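You operate a simulated robot arm through the tools that you are given. There is no shell and no other tool.

Carry out the task below with a simulated robot arm. There is one attempt and no reset: what you move stays moved.

Task
Turn the disc tension knob to the middle of the green and wind the yellow bobbin full.
Fine: red toggle into the bobbin's socket; both halves to about the rim mark in firm layers; traverse slide ends up.

It is judged by the outcome, as a careful person would: the job done as asked, and still so three seconds after it is handed in. It fails if anything else is knocked over, pushed out of place, dropped, spilled or broken.

Robot
A 7-joint arm with a three-finger gripper, fixed in place. Base frame: the origin is on the floor under the middle of its stand, x ahead of it, y to its left, z up. Readings come in m, rad, newtons and seconds.
It reaches about 0.977 m from its shoulder. Its first joint turns from -2.897 to 2.897 rad. Payload 2.69 kg.
The tool frame sits at the grasp point between the pads (the TCP): z along the fingers, y along the line on which they close. The tips reach 0.029 m beyond it. The gripper opens to 0.12 m; its body begins 0.078 m behind the TCP.
Orientation is told as [roll, pitch, yaw] about the base's x, y, z axes, in that order, counted from this pose: with the fingers straight down and closing along the base's y, the tool's x points along the base's -x, its y along +y and its z along -z.

Tools
- The arm moves only by the tool move_arm. Its argument "increments" is a list of rows, each a list of 7 numbers: the turn, a rotation vector about the tool's x, y, z in rad, then the shift along the tool's x, y, z in m, then the opening, from 0 (shut) to 1 (fully open). In form: [[rx, ry, rz, x, y, z, grip], ...]. A call has 1 to 20 rows; each row is the pose to reach, as a shift and turn from the pose commanded when the call began, along the tool's axes at that moment. A row lasts 0.2 s, in which the tool goes at most 0.05 m and 0.15 rad; a call with a longer step from one row to the next is refused whole, and so is a gripper value outside its range. Where a pose cannot be reached the arm comes as near as it can. A force on the tool above 60 N (or 10 N above the force at the start of the call, whichever is more), or a blocked arm, ends the call early, and 0.2 s more pass. The fingers move at their own pace (about 0.1362 m/s each) and stop on an object; they squeeze with about 27 N. The grip force told is the motor's: it shows also when the fingers shut on nothing. Time passes only in rows, and 0.2 s behind the last, so rows that repeat a pose let the fingers close. It gives the time, the measured TCP pose, the force on the tool (base axes), the opening and the grip force at its end, in the units of the frame above (readings bear some noise), with the torque about the TCP (base axes, N m) and any sound that the robot's microphone picked up.
- Cameras (640 x 400 px; columns grow to the right, rows downward): "scene" is fixed at [0.2195, -0.6514, 1.4151]; the picture's right is [0.81, -0.59, 0.00], its down [-0.42, -0.59, -0.69] and it looks along [0.40, 0.56, -0.72] (base axes); focal length 214 px, centre (320, 200). "wrist" rides on the gripper at [0.063, 0, -0.104] in the tool frame; the picture's right is [0.00, 1.00, 0.00], its down [-0.83, 0.00, -0.56] and it looks along [-0.56, 0.00, 0.83] (tool axes); focal length 275 px, centre (320, 200). There is no depth. A picture from a camera that has moved, and an enlarged one, comes with that camera's place and axes in the base frame and with its lens.
- grab_frame(camera): a new picture of that camera. It takes no simulated time.
- raise_lower(by): moves the trunk up (or, below 0, down) by that many m; the arm rides with it, the base frame stays. It gives what a move gives, with no picture.
- enlarge(camera, box): a new picture of the part [left, top, right, bottom] of that camera's present view, enlarged. It takes no simulated time.
- finish_job(): hands the job in; it is judged then, once.

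Places have to be worked out from the pictures, the camera data and where the tool is seen. Open the gripper and draw the arm clear of the work before you hand the job in, unless the task says otherwise.

The tools are called after "Request:" as a command line: name --pt "numbers of a row" for each row, then --argument value for the rest, lists and objects as JSON in quotes. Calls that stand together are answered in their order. move_arm: Moves the arm, as the interface text tells. Its arguments: {"type":"object","properties":{"increments":{"type":"array","items":{"type":"array","items":{"type":"number"}}}},"required":["increments"]} The other tools are called the same way: raise_lower (by) moves the trunk up or down; grab_frame (camera) takes a picture; enlarge (camera, box) takes an enlarged picture of a part of a camera's view; finish_job () hands the job in.

At the start:

```text
time_s: 0.0
ee_pos: [0.3669, -0.1967, 1.2591]
tcp_rot: [0.001, -0.001, 0.001]
wrist_force: [-1.4, -0.5, -0.2]
torque: [0.01, 0.01, 0.03]
width: 0.12
grip_force: 0.2
trunk travel left (down, up): [-0.375, 0.211]
```

scene: 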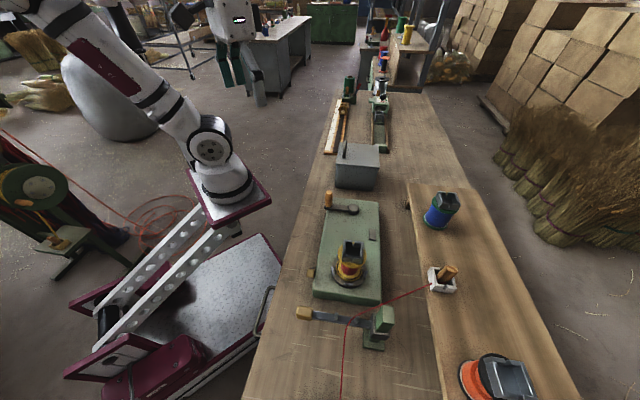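
wrist: 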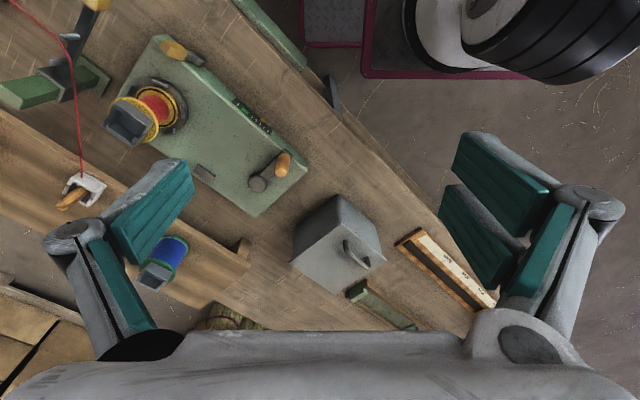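

I'll look closer at the workbench first: the scene shows a green winder plate with a yellow bobbin, a crank with an orange handle, a tension assembly/traverse slide and a red thread with a toggle in a white holder.

Request:
enlarge --camera "scene" --box '[280, 180, 480, 305]'

Request:
enlarge --camera "scene" --box '[280, 275, 480, 400]'

Request:
enlarge --camera "wrist" --box '[80, 20, 320, 220]'

Request:
enlarge --camera "wrist" --box '[0, 0, 160, 220]'

```text
3.20 times, centred on (380, 242) of scene
camera zoom: at [0.2195, -0.6514, 1.4151], right [0.81, -0.59, 0.0], down [-0.42, -0.59, -0.69], along [0.4, 0.56, -0.72], focal length 686 px, centre (128, 64)
```

zoom: 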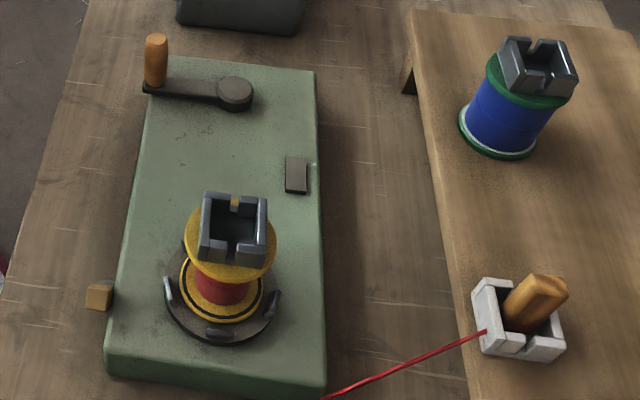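

```text
3.20 times, centred on (380, 338) of scene
camera zoom: at [0.2195, -0.6514, 1.4151], right [0.81, -0.59, 0.0], down [-0.42, -0.59, -0.69], along [0.4, 0.56, -0.72], focal length 686 px, centre (128, -240)
```

zoom: 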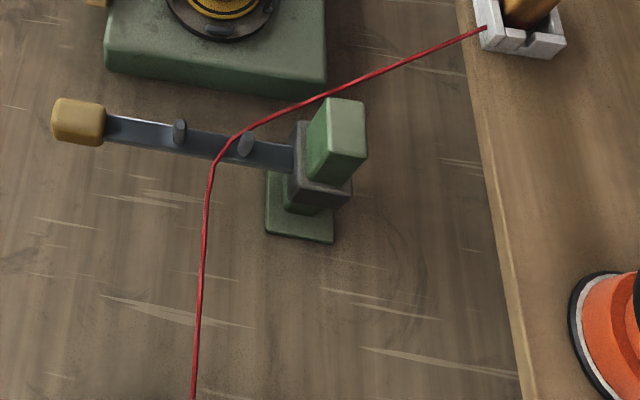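

```text
2.00 times, centred on (200, 120) of wrist
camera zoom: at [0.3036, -0.1976, 1.3642], right [0.0, 1.0, 0.0], down [0.83, 0.0, 0.56], along [0.56, 0.0, -0.83], focal length 551 px, centre (560, 360)
```

zoom: 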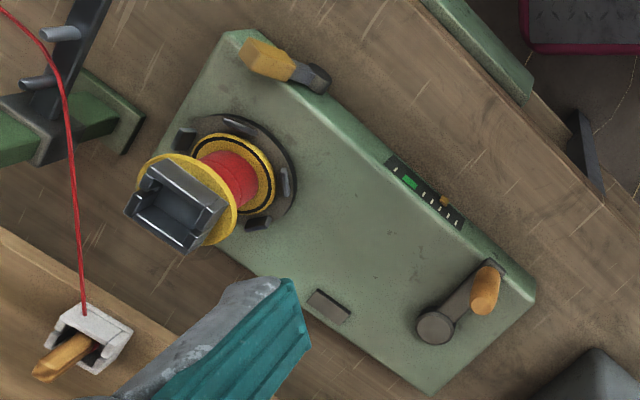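

```text
1.82 times, centred on (80, 110) of wrist
camera zoom: at [0.3036, -0.1976, 1.3642], right [0.0, 1.0, 0.0], down [0.83, 0.0, 0.56], along [0.56, 0.0, -0.83], focal length 500 px, centre (756, 364)
```

zoom: 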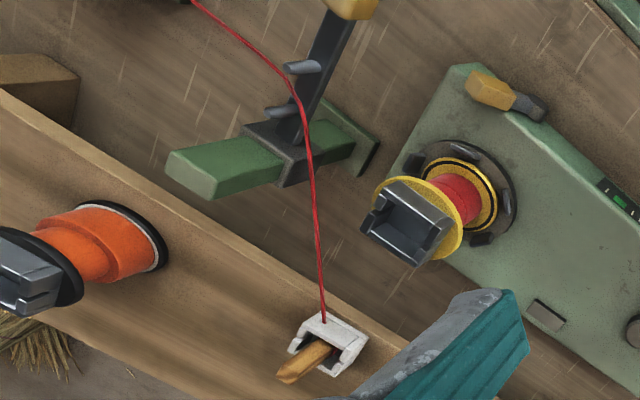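

The crank handle top triangulates to about [0.53, -0.27, 0.94] and the plate runs at about 45° in the base frame, its scale on the robot-facing side. I'll yaw the tool by -45° and lower it to get a close view of that side.

Request:
move_arm --pt "0 0 0.14 0.01 0 0.03 1" --pt "0 0 0.28 0.02 0 0.06 1" --pt "0 0 0.42 0.03 0 0.09 1" --pt "0 0 0.56 0.04 0 0.12 1" --pt "0 0 0.7 0.05 0 0.15 1" --pt "0 0 0.785 0.055 0 0.17 1"

Request:
grab_frame --camera "wrist"

```text
time_s: 1.4
ee_pos: [0.3118, -0.1976, 1.0885]
tcp_rot: [0.003, 0.001, -0.786]
wrist_force: [-1.3, -0.2, 0.6]
torque: [0.03, -0.01, -0.04]
width: 0.1198
grip_force: 0.0
trunk travel left (down, up): [-0.375, 0.211]
```

```text
taken
camera wrist: at [0.2676, -0.1534, 1.1939], right [0.7, 0.71, 0.0], down [0.59, -0.59, 0.56], along [0.4, -0.39, -0.83], focal length 275 px, centre (320, 200)
```

wrist: 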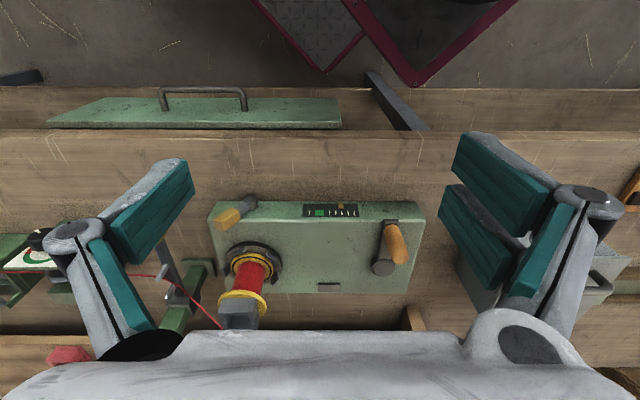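

The plate is now aligned in the picture. I'll enlarge the left-hand part, which shows something like a dial, and the scale on the plate.

Request:
enlarge --camera "wrist" --box '[0, 200, 120, 320]'

Request:
enlarge --camera "wrist" --box '[200, 180, 440, 330]'

Request:
enlarge --camera "wrist" --box '[130, 230, 290, 330]'

Request:
grab_frame --camera "scene"

```text
3.33 times, centred on (60, 260) of wrist
camera zoom: at [0.2676, -0.1534, 1.1939], right [0.7, 0.71, 0.0], down [0.59, -0.59, 0.56], along [0.4, -0.39, -0.83], focal length 918 px, centre (1187, 0)
```

zoom: 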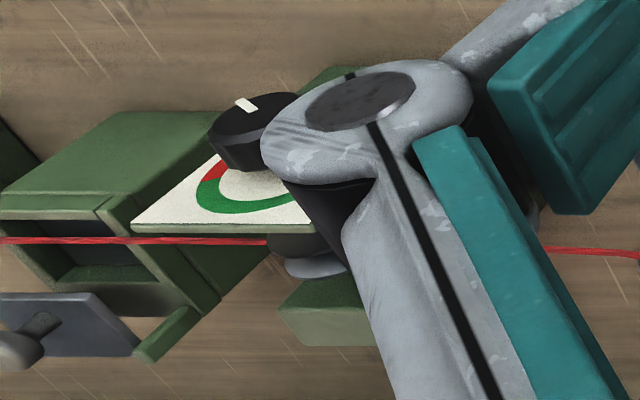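

```text
2.67 times, centred on (320, 255) of wrist
camera zoom: at [0.2676, -0.1534, 1.1939], right [0.7, 0.71, 0.0], down [0.59, -0.59, 0.56], along [0.4, -0.39, -0.83], focal length 734 px, centre (320, 53)
```

zoom: 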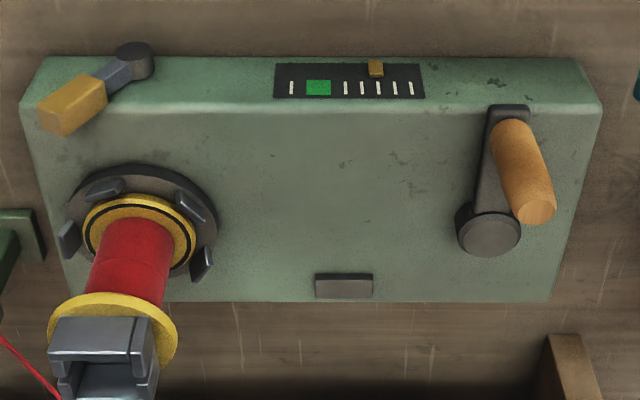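

```text
4.00 times, centred on (210, 280) of wrist
camera zoom: at [0.2676, -0.1534, 1.1939], right [0.7, 0.71, 0.0], down [0.59, -0.59, 0.56], along [0.4, -0.39, -0.83], focal length 1101 px, centre (760, -120)
```

zoom: 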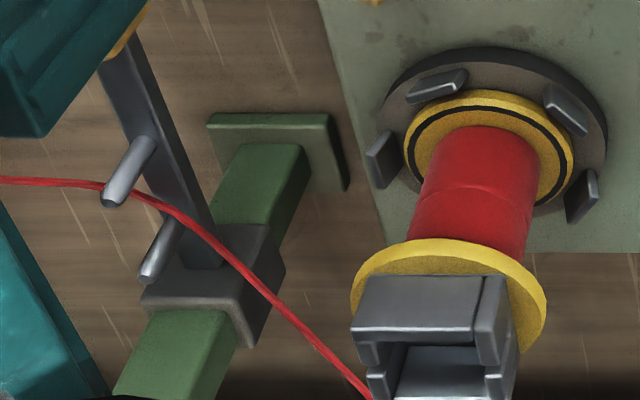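

```text
taken
```

scene: 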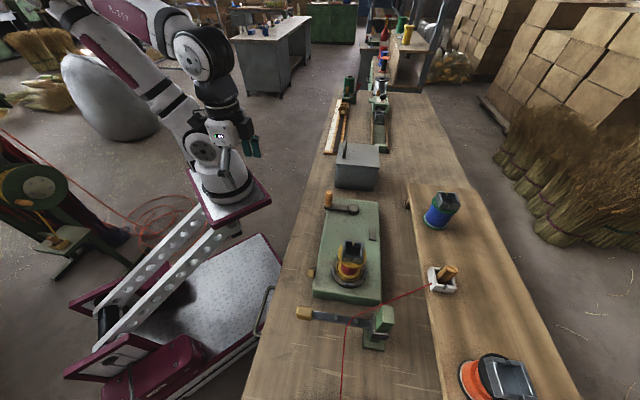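

There is a separate disc-tension unit off to the left (dial plate with green and red arcs and a black knob with a white pointer) at roughly [0.19, -0.72]. I'll slide sideways along the tool's -y to look at it.

Request:
move_arm --pt "0 0 0 0 -0.045 0 1" --pt "0 0 0 0 -0.09 0 1" --pt "0 0 0 0 -0.135 0 1" --pt "0 0 0 0 -0.18 0 1" --pt "0 0 0 0 -0.225 0 1" --pt "0 0 0 0 -0.27 0 1" --pt "0 0 0 0 -0.315 0 1" --pt "0 0 0 0 -0.36 0 1" --pt "0 0 0 0 -0.38 0 1"

Request:
grab_frame --camera "wrist"

Request:
enlarge --camera "wrist" --box '[180, 170, 460, 340]'

```text
time_s: 3.4
ee_pos: [0.0438, -0.4661, 1.0877]
tcp_rot: [0.0, 0.001, -0.785]
wrist_force: [-0.2, -0.5, 0.2]
torque: [0.01, 0.02, 0.03]
width: 0.12
grip_force: 0.1
trunk travel left (down, up): [-0.375, 0.211]
```

```text
taken
camera wrist: at [-0.0014, -0.423, 1.1942], right [0.7, 0.71, 0.0], down [0.59, -0.59, 0.55], along [0.39, -0.39, -0.83], focal length 275 px, centre (320, 200)
```

wrist: 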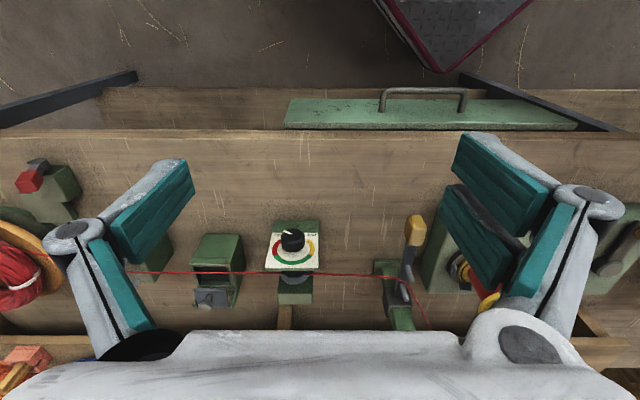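

```text
2.29 times, centred on (320, 255) of wrist
camera zoom: at [-0.0014, -0.423, 1.1942], right [0.7, 0.71, 0.0], down [0.59, -0.59, 0.55], along [0.39, -0.39, -0.83], focal length 629 px, centre (320, 74)
```

zoom: 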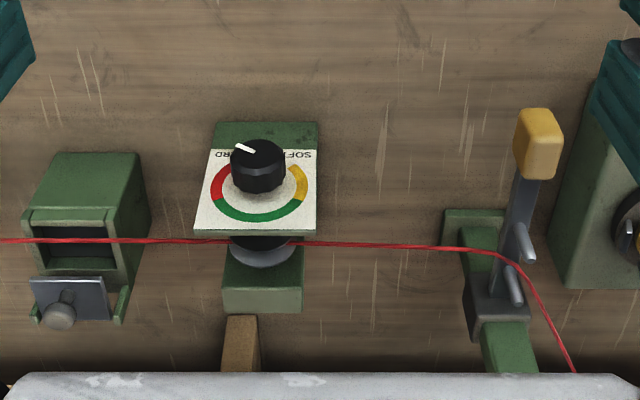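

The tension dial is clear: pointer now at upper-left (beyond HARD), green centre on the far side from the robot. Let me enlarge other items along the thread line: the knob, the traverse, and the supply on the left.

Request:
enlarge --camera "wrist" --box '[250, 210, 340, 310]'

Request:
enlarge --camera "wrist" --box '[0, 150, 240, 320]'

Request:
enlarge --camera "wrist" --box '[360, 200, 520, 340]'

```text
4.00 times, centred on (295, 260) of wrist
camera zoom: at [-0.0014, -0.423, 1.1942], right [0.7, 0.71, 0.0], down [0.59, -0.59, 0.55], along [0.39, -0.39, -0.83], focal length 1101 px, centre (420, -40)
```

zoom: 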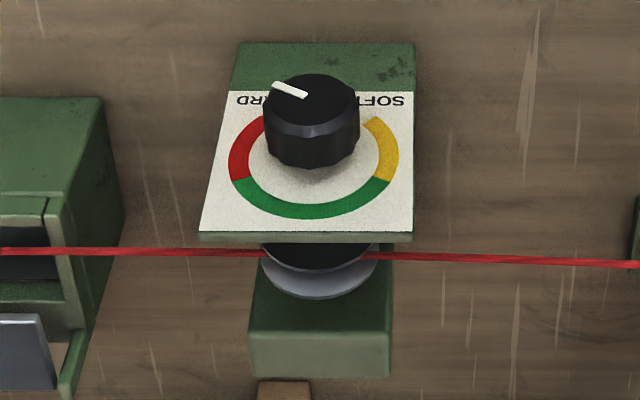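

```text
2.35 times, centred on (120, 235) of wrist
camera zoom: at [-0.0014, -0.423, 1.1942], right [0.7, 0.71, 0.0], down [0.59, -0.59, 0.55], along [0.39, -0.39, -0.83], focal length 648 px, centre (791, 118)
```

zoom: 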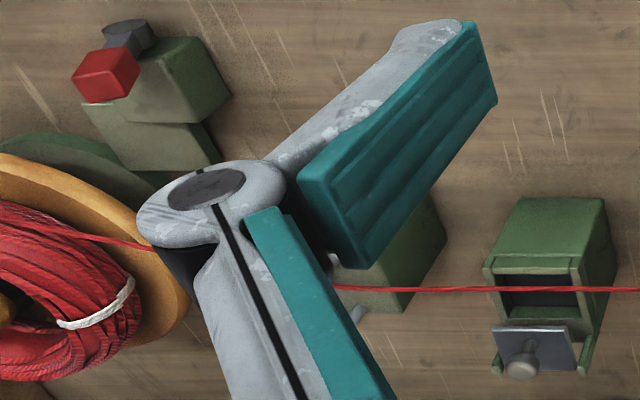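

```text
2.86 times, centred on (440, 270) of wrist
camera zoom: at [-0.0014, -0.423, 1.1942], right [0.7, 0.71, 0.0], down [0.59, -0.59, 0.55], along [0.39, -0.39, -0.83], focal length 786 px, centre (-23, 0)
```

zoom: 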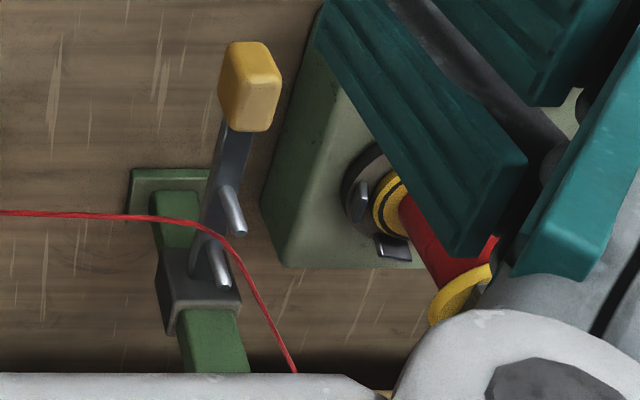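

Next to the supply reel there's a green unit with a red block that I need to identify. I'll slide further left to see the supply end in full.

Request:
move_arm --pt "0 0 0 0 -0.04 0 1" --pt "0 0 0 0 -0.08 0 1" --pt "0 0 0 0 -0.12 0 1" --pt "0 0 0 0 -0.16 0 1" --pt "0 0 0 0 -0.2 0 1"

Request:
grab_frame --camera "wrist"

```text
time_s: 4.6
ee_pos: [-0.0816, -0.5938, 1.0895]
tcp_rot: [0.003, 0.003, -0.781]
wrist_force: [2.2, -1.6, -0.7]
torque: [0.15, 0.17, -0.01]
width: 0.1202
grip_force: 0.1
out of reach, approached as far as the arm can: row 5
trunk travel left (down, up): [-0.375, 0.211]
```

```text
taken
camera wrist: at [-0.1274, -0.5496, 1.1951], right [0.7, 0.71, 0.0], down [0.59, -0.59, 0.55], along [0.4, -0.39, -0.83], focal length 275 px, centre (320, 200)
```

wrist: 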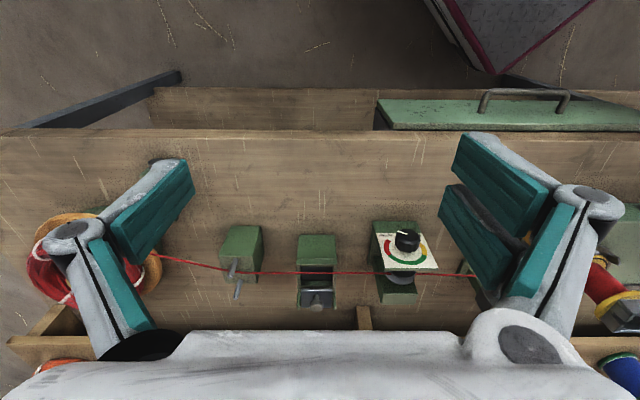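

Request:
enlarge --camera "wrist" --box '[0, 130, 200, 330]'

Request:
enlarge --camera "wrist" --box '[200, 200, 460, 330]'

```text
2.00 times, centred on (100, 230) of wrist
camera zoom: at [-0.1274, -0.5496, 1.1951], right [0.7, 0.71, 0.0], down [0.59, -0.59, 0.55], along [0.4, -0.39, -0.83], focal length 551 px, centre (760, 140)
```

zoom: 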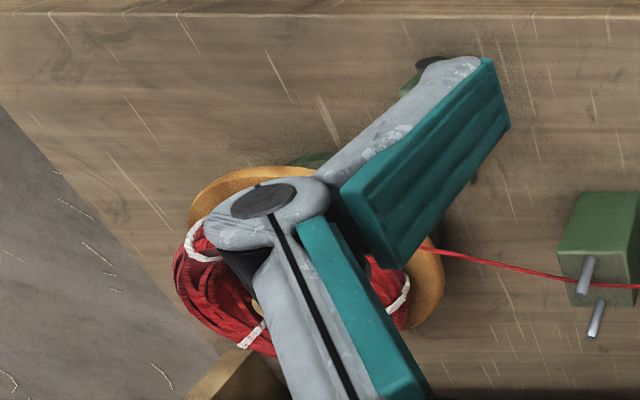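

```text
2.46 times, centred on (330, 265) of wrist
camera zoom: at [-0.1274, -0.5496, 1.1951], right [0.7, 0.71, 0.0], down [0.59, -0.59, 0.55], along [0.4, -0.39, -0.83], focal length 678 px, centre (295, 40)
```

zoom: 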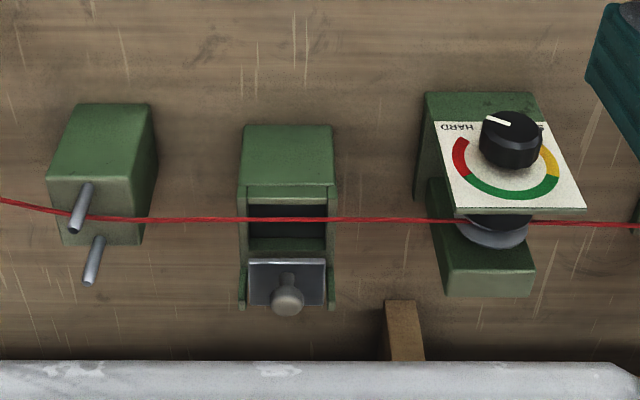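

The red block is hidden behind a finger, so I'll yaw the tool further (clockwise seen from above) to bring it into the gap.

Request:
move_arm --pt "0 0 0.13 0 0.02 0 1" --pt "0 0 0.26 0 0.04 0 1" --pt "0 0 0.39 0 0.06 0 1" --pt "0 0 0.52 0 0.08 0 1" --pt "0 0 0.65 0 0.08 0 1" --pt "0 0 0.75 0 0.08 0 1"

Request:
grab_frame --camera "wrist"

```text
time_s: 6.0
ee_pos: [-0.0263, -0.5342, 1.088]
tcp_rot: [-0.001, 0.001, -1.538]
wrist_force: [-0.2, -0.1, 0.2]
torque: [0.03, 0.0, 0.0]
width: 0.1199
grip_force: 0.0
trunk travel left (down, up): [-0.375, 0.211]
```

```text
taken
camera wrist: at [-0.0291, -0.4716, 1.1942], right [1.0, 0.04, 0.0], down [0.03, -0.83, 0.56], along [0.02, -0.56, -0.83], focal length 275 px, centre (320, 200)
```

wrist: 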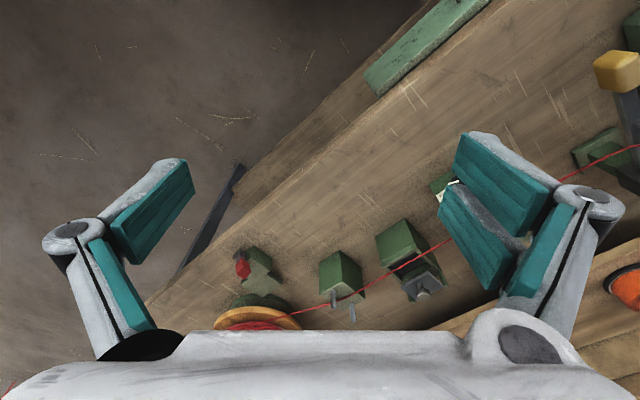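

Request:
enlarge --camera "wrist" --box '[200, 210, 340, 330]'

Request:
enlarge --camera "wrist" --box '[320, 200, 460, 320]'

```text
3.33 times, centred on (270, 270) of wrist
camera zoom: at [-0.0291, -0.4716, 1.1942], right [1.0, 0.04, 0.0], down [0.03, -0.83, 0.56], along [0.02, -0.56, -0.83], focal length 918 px, centre (487, -33)
```

zoom: 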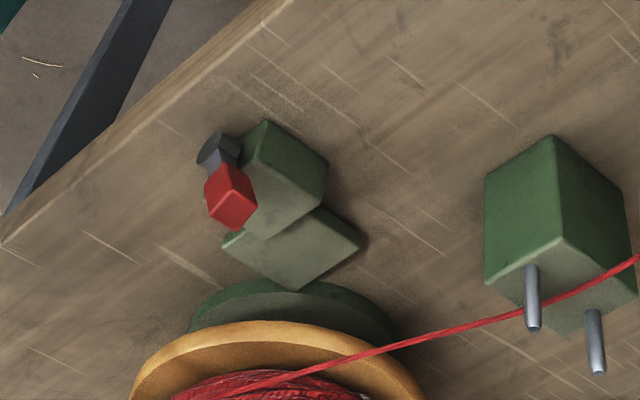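

```text
3.33 times, centred on (390, 260) of wrist
camera zoom: at [-0.0291, -0.4716, 1.1942], right [1.0, 0.04, 0.0], down [0.03, -0.83, 0.56], along [0.02, -0.56, -0.83], focal length 918 px, centre (87, 0)
```

zoom: 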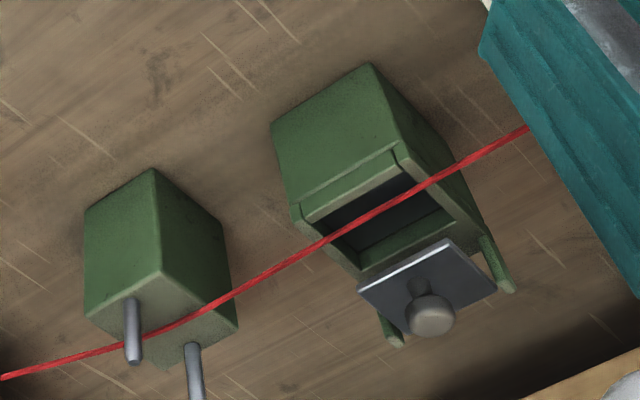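

The red-handled device is a brake beside the supply reel and the open-lidded box is just a pass-through, so I'll leave both alone. Stereo gives the tension knob's face at about [0.168, -0.652, 0.874], axis horizontal and facing the robot; I'll go back to yaw -45° and pitch the fingers forward to approach it.

Request:
move_arm --pt "0 0 -0.14 -0.001 0.017 0.005 1" --pt "0 0 -0.28 -0.003 0.034 0.01 1" --pt "0 0 -0.42 -0.005 0.051 0.015 1" --pt "0 0 -0.56 -0.007 0.068 0.02 1" --pt "0 0 -0.7 -0.008 0.08 0.025 1" --pt "0 0 -0.753 -0.009 0.086 0.03 1"

Request:
move_arm --pt "0 -0.14 0 0 0 0 1" --pt "0 -0.28 0 0 0 0 1" --pt "0 -0.42 0 0.01 0 0 1" --pt "0 -0.56 0 0.02 0 0 1" --pt "0 -0.7 0 0.03 0 0 1" --pt "0 -0.84 0 0.03 0 0.01 1" --pt "0 -0.95 0 0.03 0 0.02 1" --pt "0 -1.047 0 0.03 0 0.03 1"

Request:
grab_frame --camera "wrist"

Request:
grab_frame --camera "scene"

```text
time_s: 7.4
ee_pos: [0.061, -0.538, 1.0581]
tcp_rot: [0.001, 0.0, -0.78]
wrist_force: [-0.1, -0.6, -0.3]
torque: [-0.02, -0.01, 0.04]
width: 0.1202
grip_force: 0.1
trunk travel left (down, up): [-0.375, 0.211]
```

```text
time_s: 9.2
ee_pos: [0.0388, -0.5185, 1.0289]
tcp_rot: [-0.002, -1.049, -0.781]
wrist_force: [0.0, 0.1, 0.2]
torque: [0.02, 0.02, 0.02]
width: 0.12
grip_force: 0.1
trunk travel left (down, up): [-0.375, 0.211]
```

```text
taken
camera wrist: at [-0.0483, -0.433, 1.0265], right [0.7, 0.71, 0.0], down [-0.04, 0.05, 1.0], along [0.71, -0.7, 0.07], focal length 275 px, centre (320, 200)
```

wrist: 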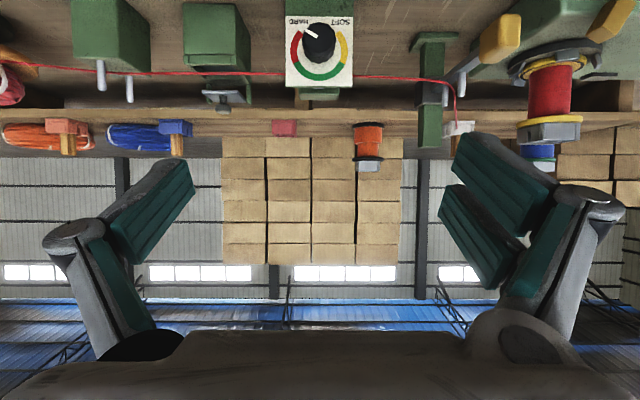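

```text
taken
```

scene: 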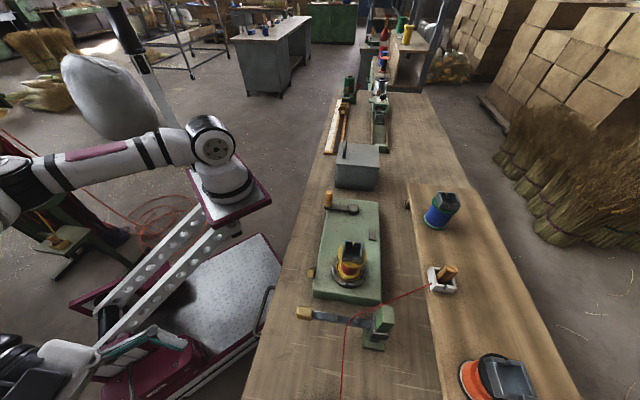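

This horizontal view (upside down) shows the dial face-on. I'll enlarge the dial, the traverse, and the winder front.

Request:
enlarge --camera "wrist" --box '[270, 5, 370, 105]'

Request:
enlarge --camera "wrist" --box '[390, 0, 640, 170]'

Request:
enlarge --camera "wrist" --box '[0, 0, 280, 170]'

```text
4.00 times, centred on (320, 55) of wrist
camera zoom: at [-0.0483, -0.433, 1.0265], right [0.7, 0.71, 0.0], down [-0.04, 0.05, 1.0], along [0.71, -0.7, 0.07], focal length 1101 px, centre (320, 780)
```

zoom: 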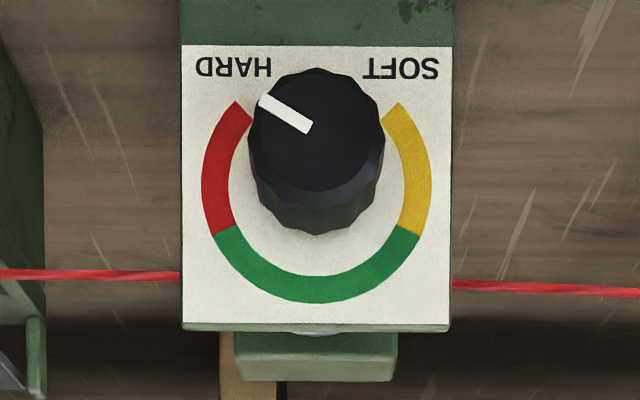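

```text
2.35 times, centred on (515, 85) of wrist
camera zoom: at [-0.0483, -0.433, 1.0265], right [0.7, 0.71, 0.0], down [-0.04, 0.05, 1.0], along [0.71, -0.7, 0.07], focal length 648 px, centre (-139, 471)
```

zoom: 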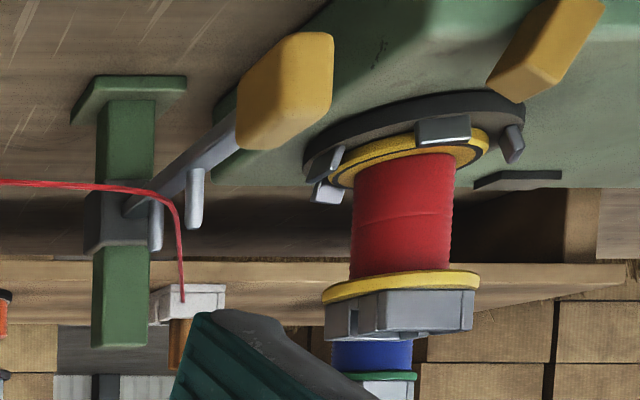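

```text
2.29 times, centred on (140, 85) of wrist
camera zoom: at [-0.0483, -0.433, 1.0265], right [0.7, 0.71, 0.0], down [-0.04, 0.05, 1.0], along [0.71, -0.7, 0.07], focal length 629 px, centre (731, 463)
```

zoom: 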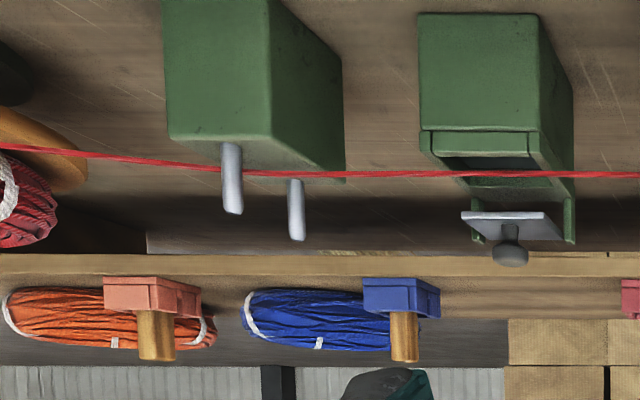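

The dial reads clearly: pointer about 123° away from the green's centre (turn is counter-clockwise seen from the robot). I'll move to a stand-off on the knob's axis with the wrist pre-rolled, fingers partly open.

Request:
move_arm --pt "-0.045 0 0.078 0.0156 -0.0003 0.0244 0.6" --pt "-0.09 0 0.156 0.0312 -0.0006 0.0488 0.6" --pt "-0.135 0 0.234 0.0468 -0.0009 0.0732 0.6" --pt "-0.18 0 0.312 0.0625 -0.0012 0.0976 0.6" --pt "-0.225 0 0.39 0.0781 -0.0015 0.122 0.6" --pt "-0.27 0 0.468 0.0937 -0.0018 0.1464 0.6" --pt "-0.27 0 0.468 0.0937 -0.0018 0.1464 0.6"

Request:
grab_frame --camera "wrist"

Request:
grab_frame --camera "scene"

```text
time_s: 10.8
ee_pos: [0.0932, -0.5774, 0.8729]
tcp_rot: [0.875, -0.835, -1.513]
wrist_force: [0.1, 0.0, -0.8]
torque: [-0.01, 0.01, -0.06]
width: 0.0722
grip_force: 0.0
trunk travel left (down, up): [-0.375, 0.211]
```

```text
taken
camera wrist: at [0.0073, -0.4901, 0.8713], right [0.6, 0.61, 0.51], down [-0.41, -0.32, 0.86], along [0.69, -0.73, 0.06], focal length 275 px, centre (320, 200)
```

wrist: 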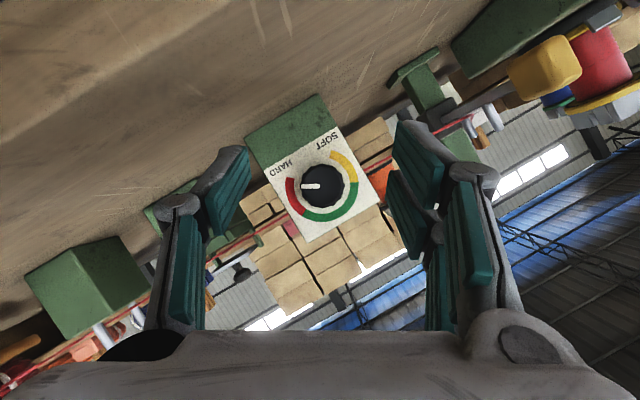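

```text
taken
```

scene: 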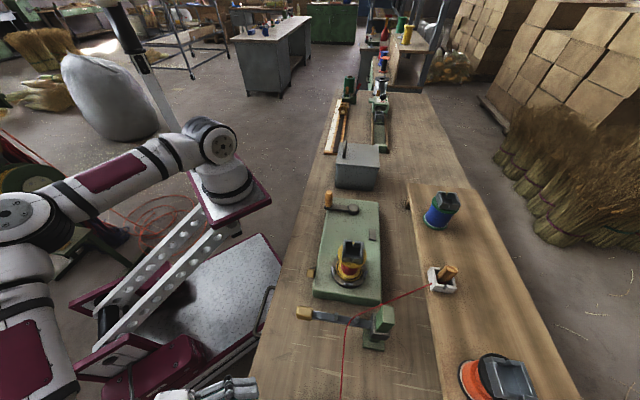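

The knob sits where expected (within 2 mm of the tool's roll axis). I'll advance about 9.7 cm along the knob's axis, fingers straddling it.

Request:
move_arm --pt "0 0 0 -0.0122 0.0006 0.0209 0.6" --pt "0 0 0 -0.0243 0.0012 0.0418 0.6" --pt "0 0 0 -0.0365 0.0019 0.0628 0.6" --pt "0 0 0 -0.0425 0.0022 0.0732 0.6" --pt "0 0 0 -0.0486 0.0025 0.0837 0.6"

Request:
grab_frame --camera "wrist"

```text
time_s: 12.0
ee_pos: [0.1638, -0.6419, 0.8748]
tcp_rot: [0.876, -0.836, -1.511]
wrist_force: [0.2, -0.1, 0.2]
torque: [-0.02, 0.01, 0.0]
width: 0.072
grip_force: 0.1
trunk travel left (down, up): [-0.375, 0.211]
```

```text
taken
camera wrist: at [0.0781, -0.5555, 0.8745], right [0.6, 0.61, 0.51], down [-0.41, -0.32, 0.86], along [0.69, -0.73, 0.06], focal length 275 px, centre (320, 200)
```

wrist: 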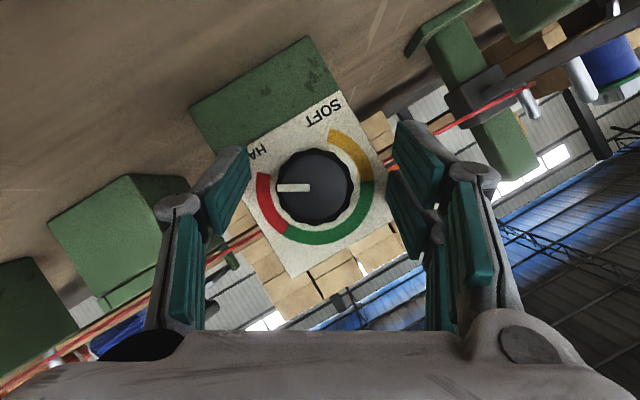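

Knob is centred between the fingers to within about 2 mm. I'll nudge by -2 mm in y and close on it.

Request:
move_arm --pt "0 0 0 0 -0.002 0 0.6" --pt "0 0 0 0 -0.002 0 0.3" --pt "0 0 0 0 -0.002 0 0.0" --pt "0 0 0 0 -0.002 0 0.0" --pt "0 0 0 0 -0.002 0 0.0"

Request:
grab_frame --camera "wrist"

```text
time_s: 13.2
ee_pos: [0.1619, -0.6436, 0.8744]
tcp_rot: [0.875, -0.837, -1.512]
wrist_force: [-11.2, 14.0, 1.1]
torque: [-0.07, -0.13, 0.4]
width: 0.0348
grip_force: 44.7
trunk travel left (down, up): [-0.375, 0.211]
```

```text
taken
camera wrist: at [0.0757, -0.5562, 0.8735], right [0.61, 0.61, 0.51], down [-0.41, -0.32, 0.86], along [0.68, -0.73, 0.06], focal length 275 px, centre (320, 200)
```

wrist: 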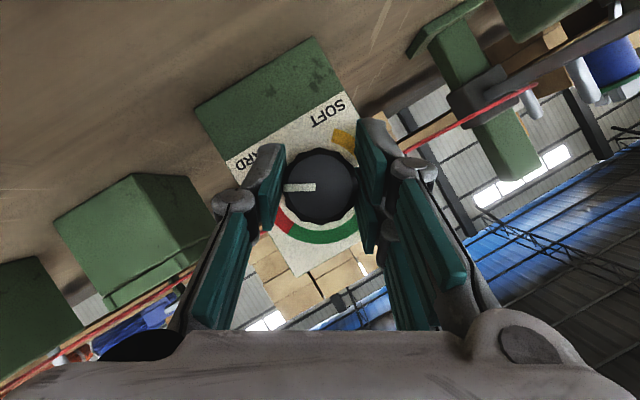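

The grip holds at 35 mm but there's an 18 N push back along the axis (tips likely touching the dial face). I'll ease back 4 mm before turning.

Request:
move_arm --pt "0 0 0 0.001 0 -0.0017 0.0" --pt "0 0 0 0.002 0 -0.0035 0.0"

```text
time_s: 13.8
ee_pos: [0.1617, -0.6419, 0.8742]
tcp_rot: [0.875, -0.838, -1.511]
wrist_force: [3.0, -15.6, -6.6]
torque: [0.17, 0.16, 0.12]
width: 0.0348
grip_force: 45.5
trunk travel left (down, up): [-0.375, 0.211]
```

Now the pull is slightly the other way, so neutral is between. I'll move forward 2 mm and turn the knob by about 1.07 rad counter-clockwise about its axis.

Request:
move_arm --pt "0 0 0 -0.001 0.001 0.0017 0.0" --pt "0.06 0 -0.104 -0.001 0.001 0.0017 0.0" --pt "0.12 0 -0.208 -0.001 0.001 0.0017 0.0" --pt "0.18 0 -0.312 -0.001 0.001 0.0017 0.0" --pt "0.24 0 -0.416 -0.001 0.001 0.0017 0.0" --pt "0.3 0 -0.52 -0.001 0.001 0.0017 0.0" --pt "0.36 0 -0.624 -0.001 0.001 0.0017 0.0" --pt "0.42 0 -0.728 -0.001 0.001 0.0017 0.0" --pt "0.48 0 -0.832 -0.001 0.001 0.0017 0.0" --pt "0.5375 0 -0.931 -0.001 0.001 0.0017 0.0"

Request:
grab_frame --camera "wrist"

```text
time_s: 16.0
ee_pos: [0.1614, -0.6419, 0.8747]
tcp_rot: [-0.871, -0.839, -0.057]
wrist_force: [2.2, -33.4, 6.1]
torque: [0.46, 0.47, -0.21]
width: 0.0349
grip_force: 45.1
trunk travel left (down, up): [-0.375, 0.211]
```

```text
taken
camera wrist: at [0.0739, -0.5577, 0.8737], right [0.6, 0.61, -0.52], down [0.32, 0.41, 0.86], along [0.73, -0.68, 0.06], focal length 275 px, centre (320, 200)
```

wrist: 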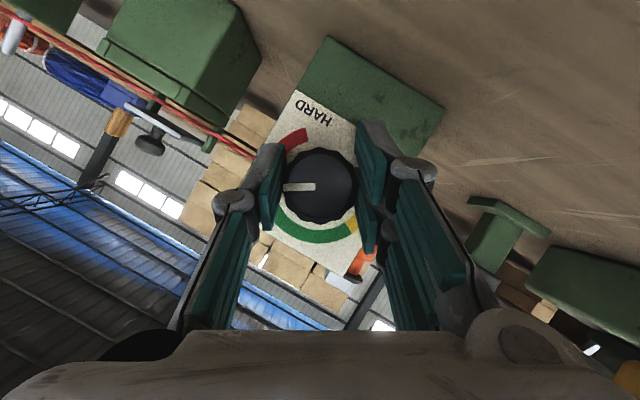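

The knob followed the grip. I'll open, back off slightly, and check the pointer.

Request:
move_arm --pt "0 0 0 0 0 0 0.3" --pt "0 0 0 0 0 0 0.6" --pt "0 0 0 0 0 0 0.6"

Request:
enlarge --camera "wrist" --box '[240, 100, 400, 300]'

```text
time_s: 16.8
ee_pos: [0.1618, -0.6408, 0.8733]
tcp_rot: [-0.869, -0.84, -0.06]
wrist_force: [-1.1, 0.1, -0.4]
torque: [0.03, 0.02, 0.01]
width: 0.072
grip_force: 0.1
trunk travel left (down, up): [-0.375, 0.211]
```

```text
2.00 times, centred on (320, 200) of wrist
camera zoom: at [0.0743, -0.556, 0.8729], right [0.6, 0.61, -0.51], down [0.31, 0.41, 0.86], along [0.73, -0.68, 0.05], focal length 551 px, centre (320, 200)
```

zoom: 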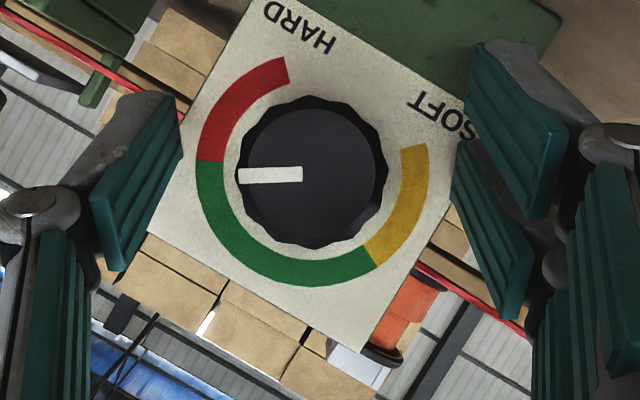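

Pointer is now just inside green near red; it needs another 56° counter-clockwise. I'll roll the open hand back 1.0 rad about the knob's axis and re-grip.

Request:
move_arm --pt "-0.07 0 0.121 0 -0.001 0 0.6" --pt "-0.14 0 0.242 0 -0.002 0 0.6" --pt "-0.21 0 0.364 0 -0.002 0 0.6" --pt "-0.28 0 0.485 0 -0.002 0 0.6" --pt "-0.35 0 0.606 0 -0.002 0 0.6" --pt "-0.42 0 0.727 0 -0.002 0 0.6" --pt "-0.49 0 0.849 0 -0.002 0 0.6" --pt "-0.5 0 0.866 0 -0.002 0 0.6"

Request:
enlarge --camera "wrist" --box '[240, 100, 400, 300]'

```text
time_s: 18.6
ee_pos: [0.1604, -0.6419, 0.8748]
tcp_rot: [0.788, -0.883, -1.444]
wrist_force: [-0.3, 0.0, 1.0]
torque: [0.01, 0.04, 0.01]
width: 0.0721
grip_force: 0.1
trunk travel left (down, up): [-0.375, 0.211]
```

```text
2.00 times, centred on (320, 200) of wrist
camera zoom: at [0.0739, -0.5554, 0.8743], right [0.63, 0.64, 0.45], down [-0.36, -0.27, 0.89], along [0.69, -0.72, 0.06], focal length 551 px, centre (320, 200)
```

zoom: 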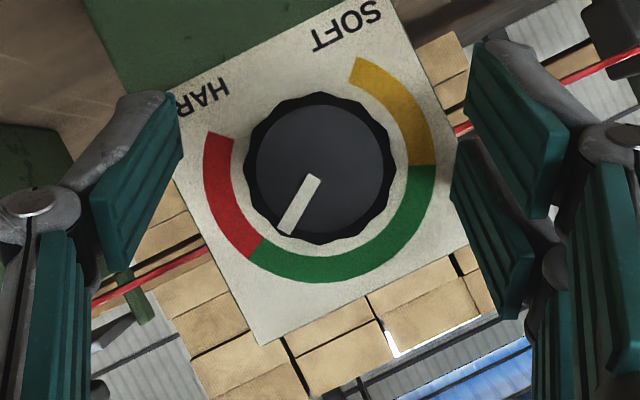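

Centred nicely. Close on the knob again.

Request:
move_arm --pt "0 0 0 0 0 0 0.3" --pt "0 0 0 0 0 0 0.0" --pt "0 0 0 0 0 0 0.0" --pt "0 0 0 0 0 0 0.0"

Request:
enlarge --camera "wrist" --box '[240, 100, 400, 300]'

```text
time_s: 19.6
ee_pos: [0.1607, -0.6422, 0.8747]
tcp_rot: [0.786, -0.884, -1.444]
wrist_force: [-0.3, 0.3, 1.2]
torque: [-0.07, -0.09, 0.23]
width: 0.0347
grip_force: 45.4
trunk travel left (down, up): [-0.375, 0.211]
```

```text
2.00 times, centred on (320, 200) of wrist
camera zoom: at [0.0738, -0.5554, 0.8743], right [0.63, 0.64, 0.45], down [-0.36, -0.27, 0.89], along [0.69, -0.72, 0.06], focal length 551 px, centre (320, 200)
```

zoom: 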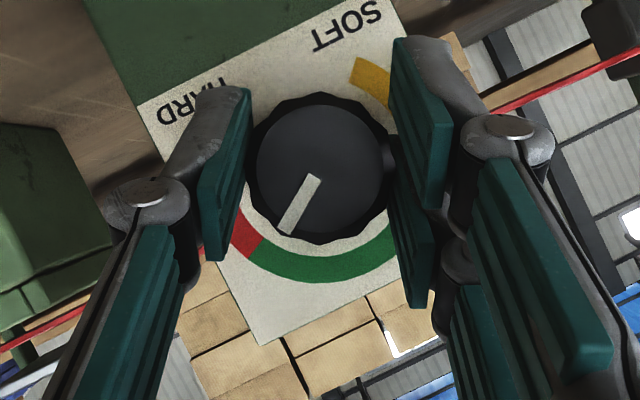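

Clean grip with no axial force. Turning the knob another 0.974 rad counter-clockwise.

Request:
move_arm --pt "0.0609 0 -0.1054 0 0 0 0.0" --pt "0.1218 0 -0.2109 0 0 0 0.0" --pt "0.1826 0 -0.3163 0 0 0 0.0" --pt "0.2435 0 -0.4218 0 0 0 0.0" --pt "0.3044 0 -0.5272 0 0 0 0.0" --pt "0.3653 0 -0.6326 0 0 0 0.0" --pt "0.4261 0 -0.7381 0 0 0 0.0" --pt "0.487 0 -0.8435 0 0 0 0.0" --pt "0.487 0 -0.8435 0 0 0 0.0"

Request:
enlarge --camera "wrist" --box '[240, 100, 400, 300]'

```text
time_s: 21.6
ee_pos: [0.1608, -0.6407, 0.8759]
tcp_rot: [-0.838, -0.856, -0.082]
wrist_force: [-6.3, 33.2, -3.8]
torque: [0.23, 0.16, 0.88]
width: 0.0347
grip_force: 44.9
trunk travel left (down, up): [-0.375, 0.211]
```

```text
2.00 times, centred on (320, 200) of wrist
camera zoom: at [0.073, -0.5566, 0.8752], right [0.61, 0.62, -0.49], down [0.3, 0.39, 0.87], along [0.73, -0.68, 0.05], focal length 551 px, centre (320, 200)
```

zoom: 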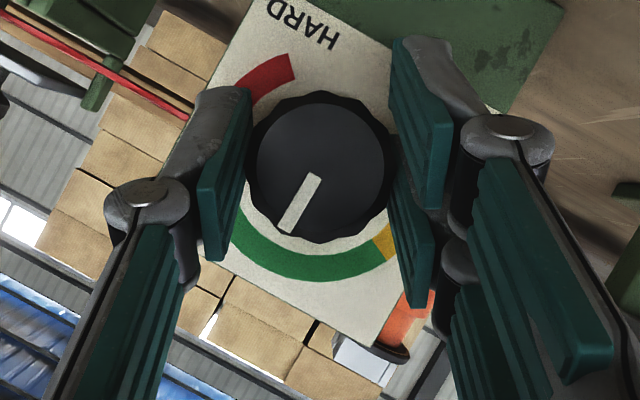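

Pointer looks close to the middle of green. Release and check.

Request:
move_arm --pt "0 0 0 0 0 0 0.3" --pt "0 0 0 0 0 0 0.6" --pt "0 0 0 0 0 0 0.6"

Request:
enlarge --camera "wrist" --box '[240, 100, 400, 300]'

```text
time_s: 22.4
ee_pos: [0.1619, -0.6429, 0.877]
tcp_rot: [-0.841, -0.857, -0.082]
wrist_force: [0.1, 0.5, -0.7]
torque: [0.0, -0.03, -0.07]
width: 0.0719
grip_force: 0.0
trunk travel left (down, up): [-0.375, 0.211]
```

```text
2.00 times, centred on (320, 200) of wrist
camera zoom: at [0.073, -0.5585, 0.8761], right [0.61, 0.62, -0.49], down [0.3, 0.39, 0.87], along [0.73, -0.68, 0.06], focal length 551 px, centre (320, 200)
```

zoom: 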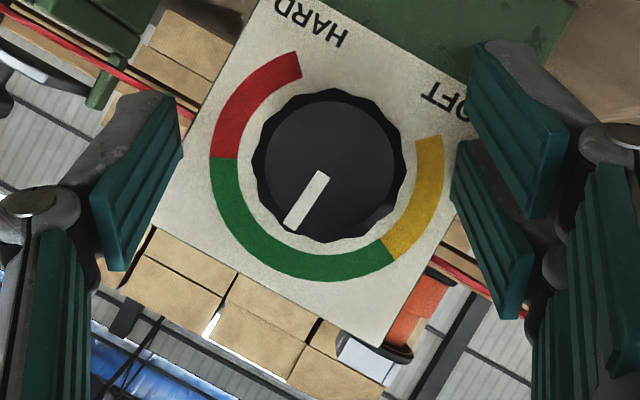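

The pointer is within about 1–2° of the middle of green. I'll withdraw along the knob's axis, then raise up and return to a tool-down pose to view the winder and the toggle.

Request:
move_arm --pt "0 0 0 0.0125 0 -0.0217 0.6" --pt "0 0 0 0.025 0 -0.0433 0.6" --pt "0 0 0 0.0375 0 -0.065 0.6" --pt "0 0 0 0.05 0 -0.0866 0.6" --pt "-0.065 0 0.1126 0.055 0 -0.0953 0.6" --pt "-0.13 0 0.2252 0.055 0 -0.0953 0.6" --pt "-0.195 0 0.3377 0.055 0 -0.0953 0.6" --pt "-0.2545 0 0.4408 0.055 0 -0.0953 0.6"

Request:
enlarge --camera "wrist" --box '[240, 100, 400, 300]'

Request:
grab_frame --camera "wrist"

```text
time_s: 24.2
ee_pos: [0.0816, -0.565, 0.8758]
tcp_rot: [0.004, -1.048, -0.788]
wrist_force: [0.8, 0.2, 0.2]
torque: [-0.02, 0.0, -0.03]
width: 0.0718
grip_force: 0.2
trunk travel left (down, up): [-0.375, 0.211]
```

```text
2.00 times, centred on (320, 200) of wrist
camera zoom: at [-0.0053, -0.4796, 0.8752], right [0.7, 0.71, 0.0], down [-0.05, 0.05, 1.0], along [0.71, -0.7, 0.07], focal length 551 px, centre (320, 200)
```

zoom: 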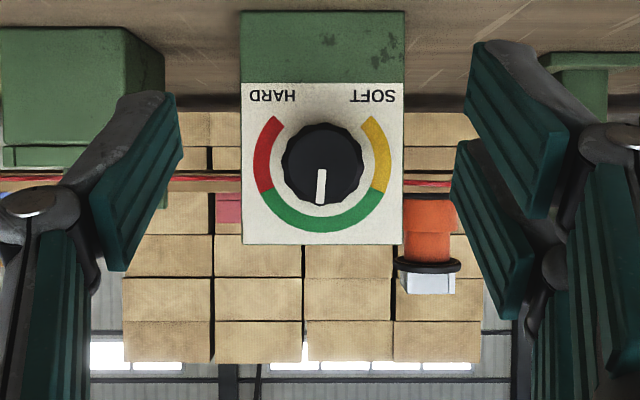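

```text
taken
camera wrist: at [-0.0053, -0.4796, 0.8752], right [0.7, 0.71, 0.0], down [-0.05, 0.05, 1.0], along [0.71, -0.7, 0.07], focal length 275 px, centre (320, 200)
```

wrist: 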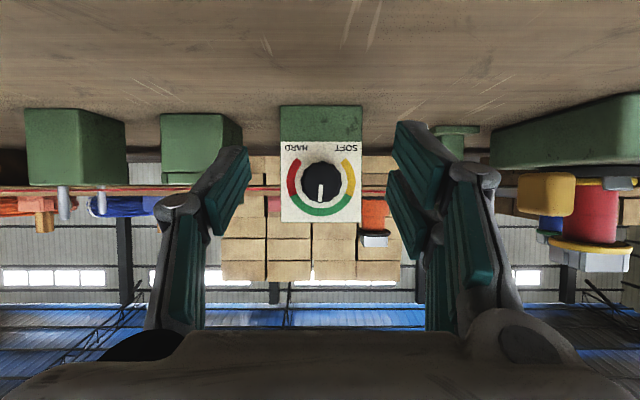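

Tension is set at the middle of the green. Now I'll slide along the bench (backing off 6 cm) at this low viewpoint to inspect the traverse slide, plate lever, scale and bobbin from the front.

Request:
move_arm --pt "0 0 0 -0.0044 0.0 -0.0257 0.6" --pt "0 0 0 -0.0089 0.03 -0.0513 0.6" --pt "0 0 0 -0.0133 0.07 -0.077 0.6" --pt "0 0 0 -0.0133 0.115 -0.077 0.6" --pt "0 0 0 -0.0133 0.16 -0.077 0.6" --pt "0 0 0 -0.0133 0.205 -0.077 0.6" --pt "0 0 0 -0.0133 0.25 -0.077 0.6"

Request:
grab_frame --camera "wrist"

Request:
enlarge --camera "wrist" --box '[200, 20, 440, 220]'

```text
time_s: 25.8
ee_pos: [0.2165, -0.3457, 0.9272]
tcp_rot: [-0.002, -1.046, -0.784]
wrist_force: [0.1, -0.5, -0.5]
torque: [0.01, 0.0, 0.0]
width: 0.0721
grip_force: 0.0
trunk travel left (down, up): [-0.375, 0.211]
```

```text
taken
camera wrist: at [0.1291, -0.2597, 0.928], right [0.7, 0.71, 0.0], down [-0.04, 0.05, 1.0], along [0.71, -0.7, 0.07], focal length 275 px, centre (320, 200)
```

wrist: 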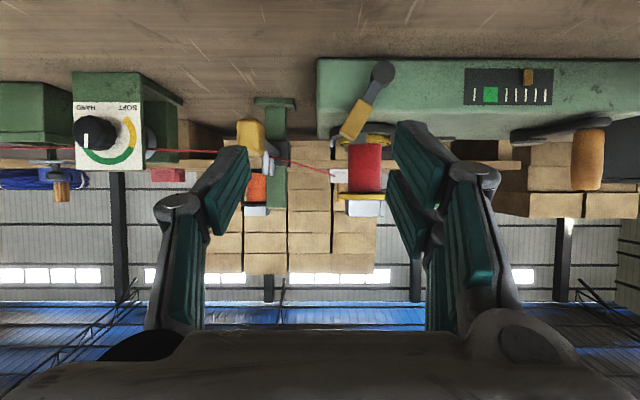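

```text
2.00 times, centred on (320, 120) of wrist
camera zoom: at [0.1291, -0.2597, 0.928], right [0.7, 0.71, 0.0], down [-0.04, 0.05, 1.0], along [0.71, -0.7, 0.07], focal length 551 px, centre (320, 360)
```

zoom: 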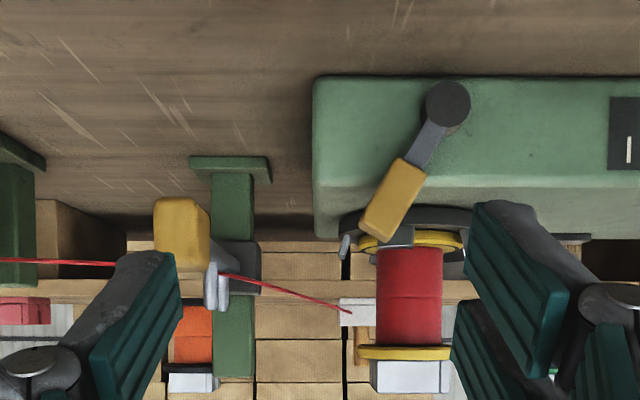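

Request:
enlarge --camera "wrist" --box '[440, 50, 600, 130]'

Request:
enlarge --camera "wrist" --box '[320, 50, 420, 160]'

Request:
enlarge --camera "wrist" --box '[220, 80, 400, 230]'

Request:
enlarge --camera "wrist" --box '[480, 100, 640, 220]'

```text
4.00 times, centred on (520, 90) of wrist
camera zoom: at [0.1291, -0.2597, 0.928], right [0.7, 0.71, 0.0], down [-0.04, 0.05, 1.0], along [0.71, -0.7, 0.07], focal length 1101 px, centre (-480, 640)
```

zoom: 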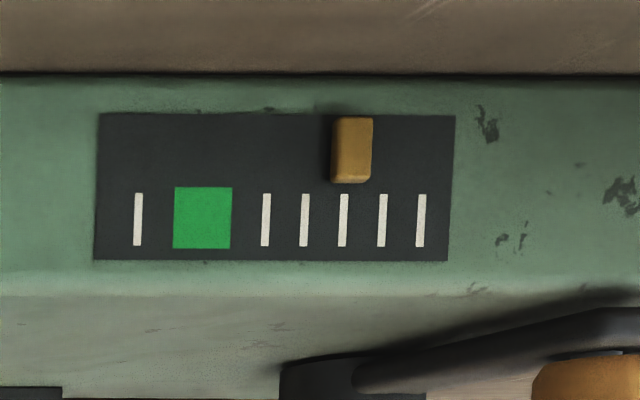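

```text
3.64 times, centred on (370, 105) of wrist
camera zoom: at [0.1291, -0.2597, 0.928], right [0.7, 0.71, 0.0], down [-0.04, 0.05, 1.0], along [0.71, -0.7, 0.07], focal length 1001 px, centre (138, 546)
```

zoom: 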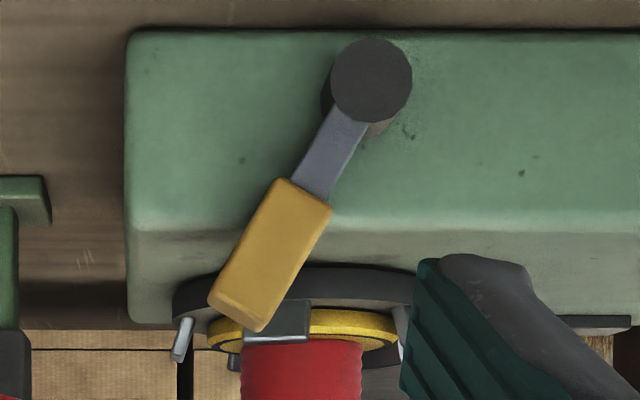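

```text
2.67 times, centred on (310, 155) of wrist
camera zoom: at [0.1291, -0.2597, 0.928], right [0.7, 0.71, 0.0], down [-0.04, 0.05, 1.0], along [0.71, -0.7, 0.07], focal length 734 px, centre (347, 320)
```

zoom: 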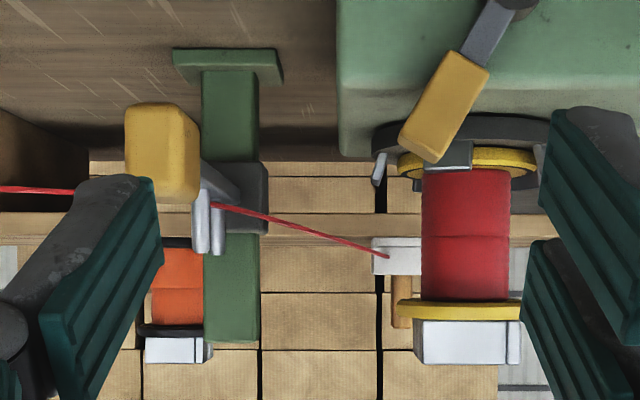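

```text
3.33 times, centred on (560, 160) of wrist
camera zoom: at [0.1291, -0.2597, 0.928], right [0.7, 0.71, 0.0], down [-0.04, 0.05, 1.0], along [0.71, -0.7, 0.07], focal length 918 px, centre (-480, 333)
```

zoom: 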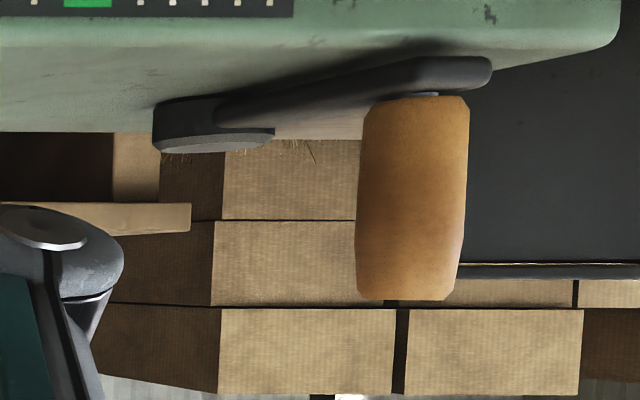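

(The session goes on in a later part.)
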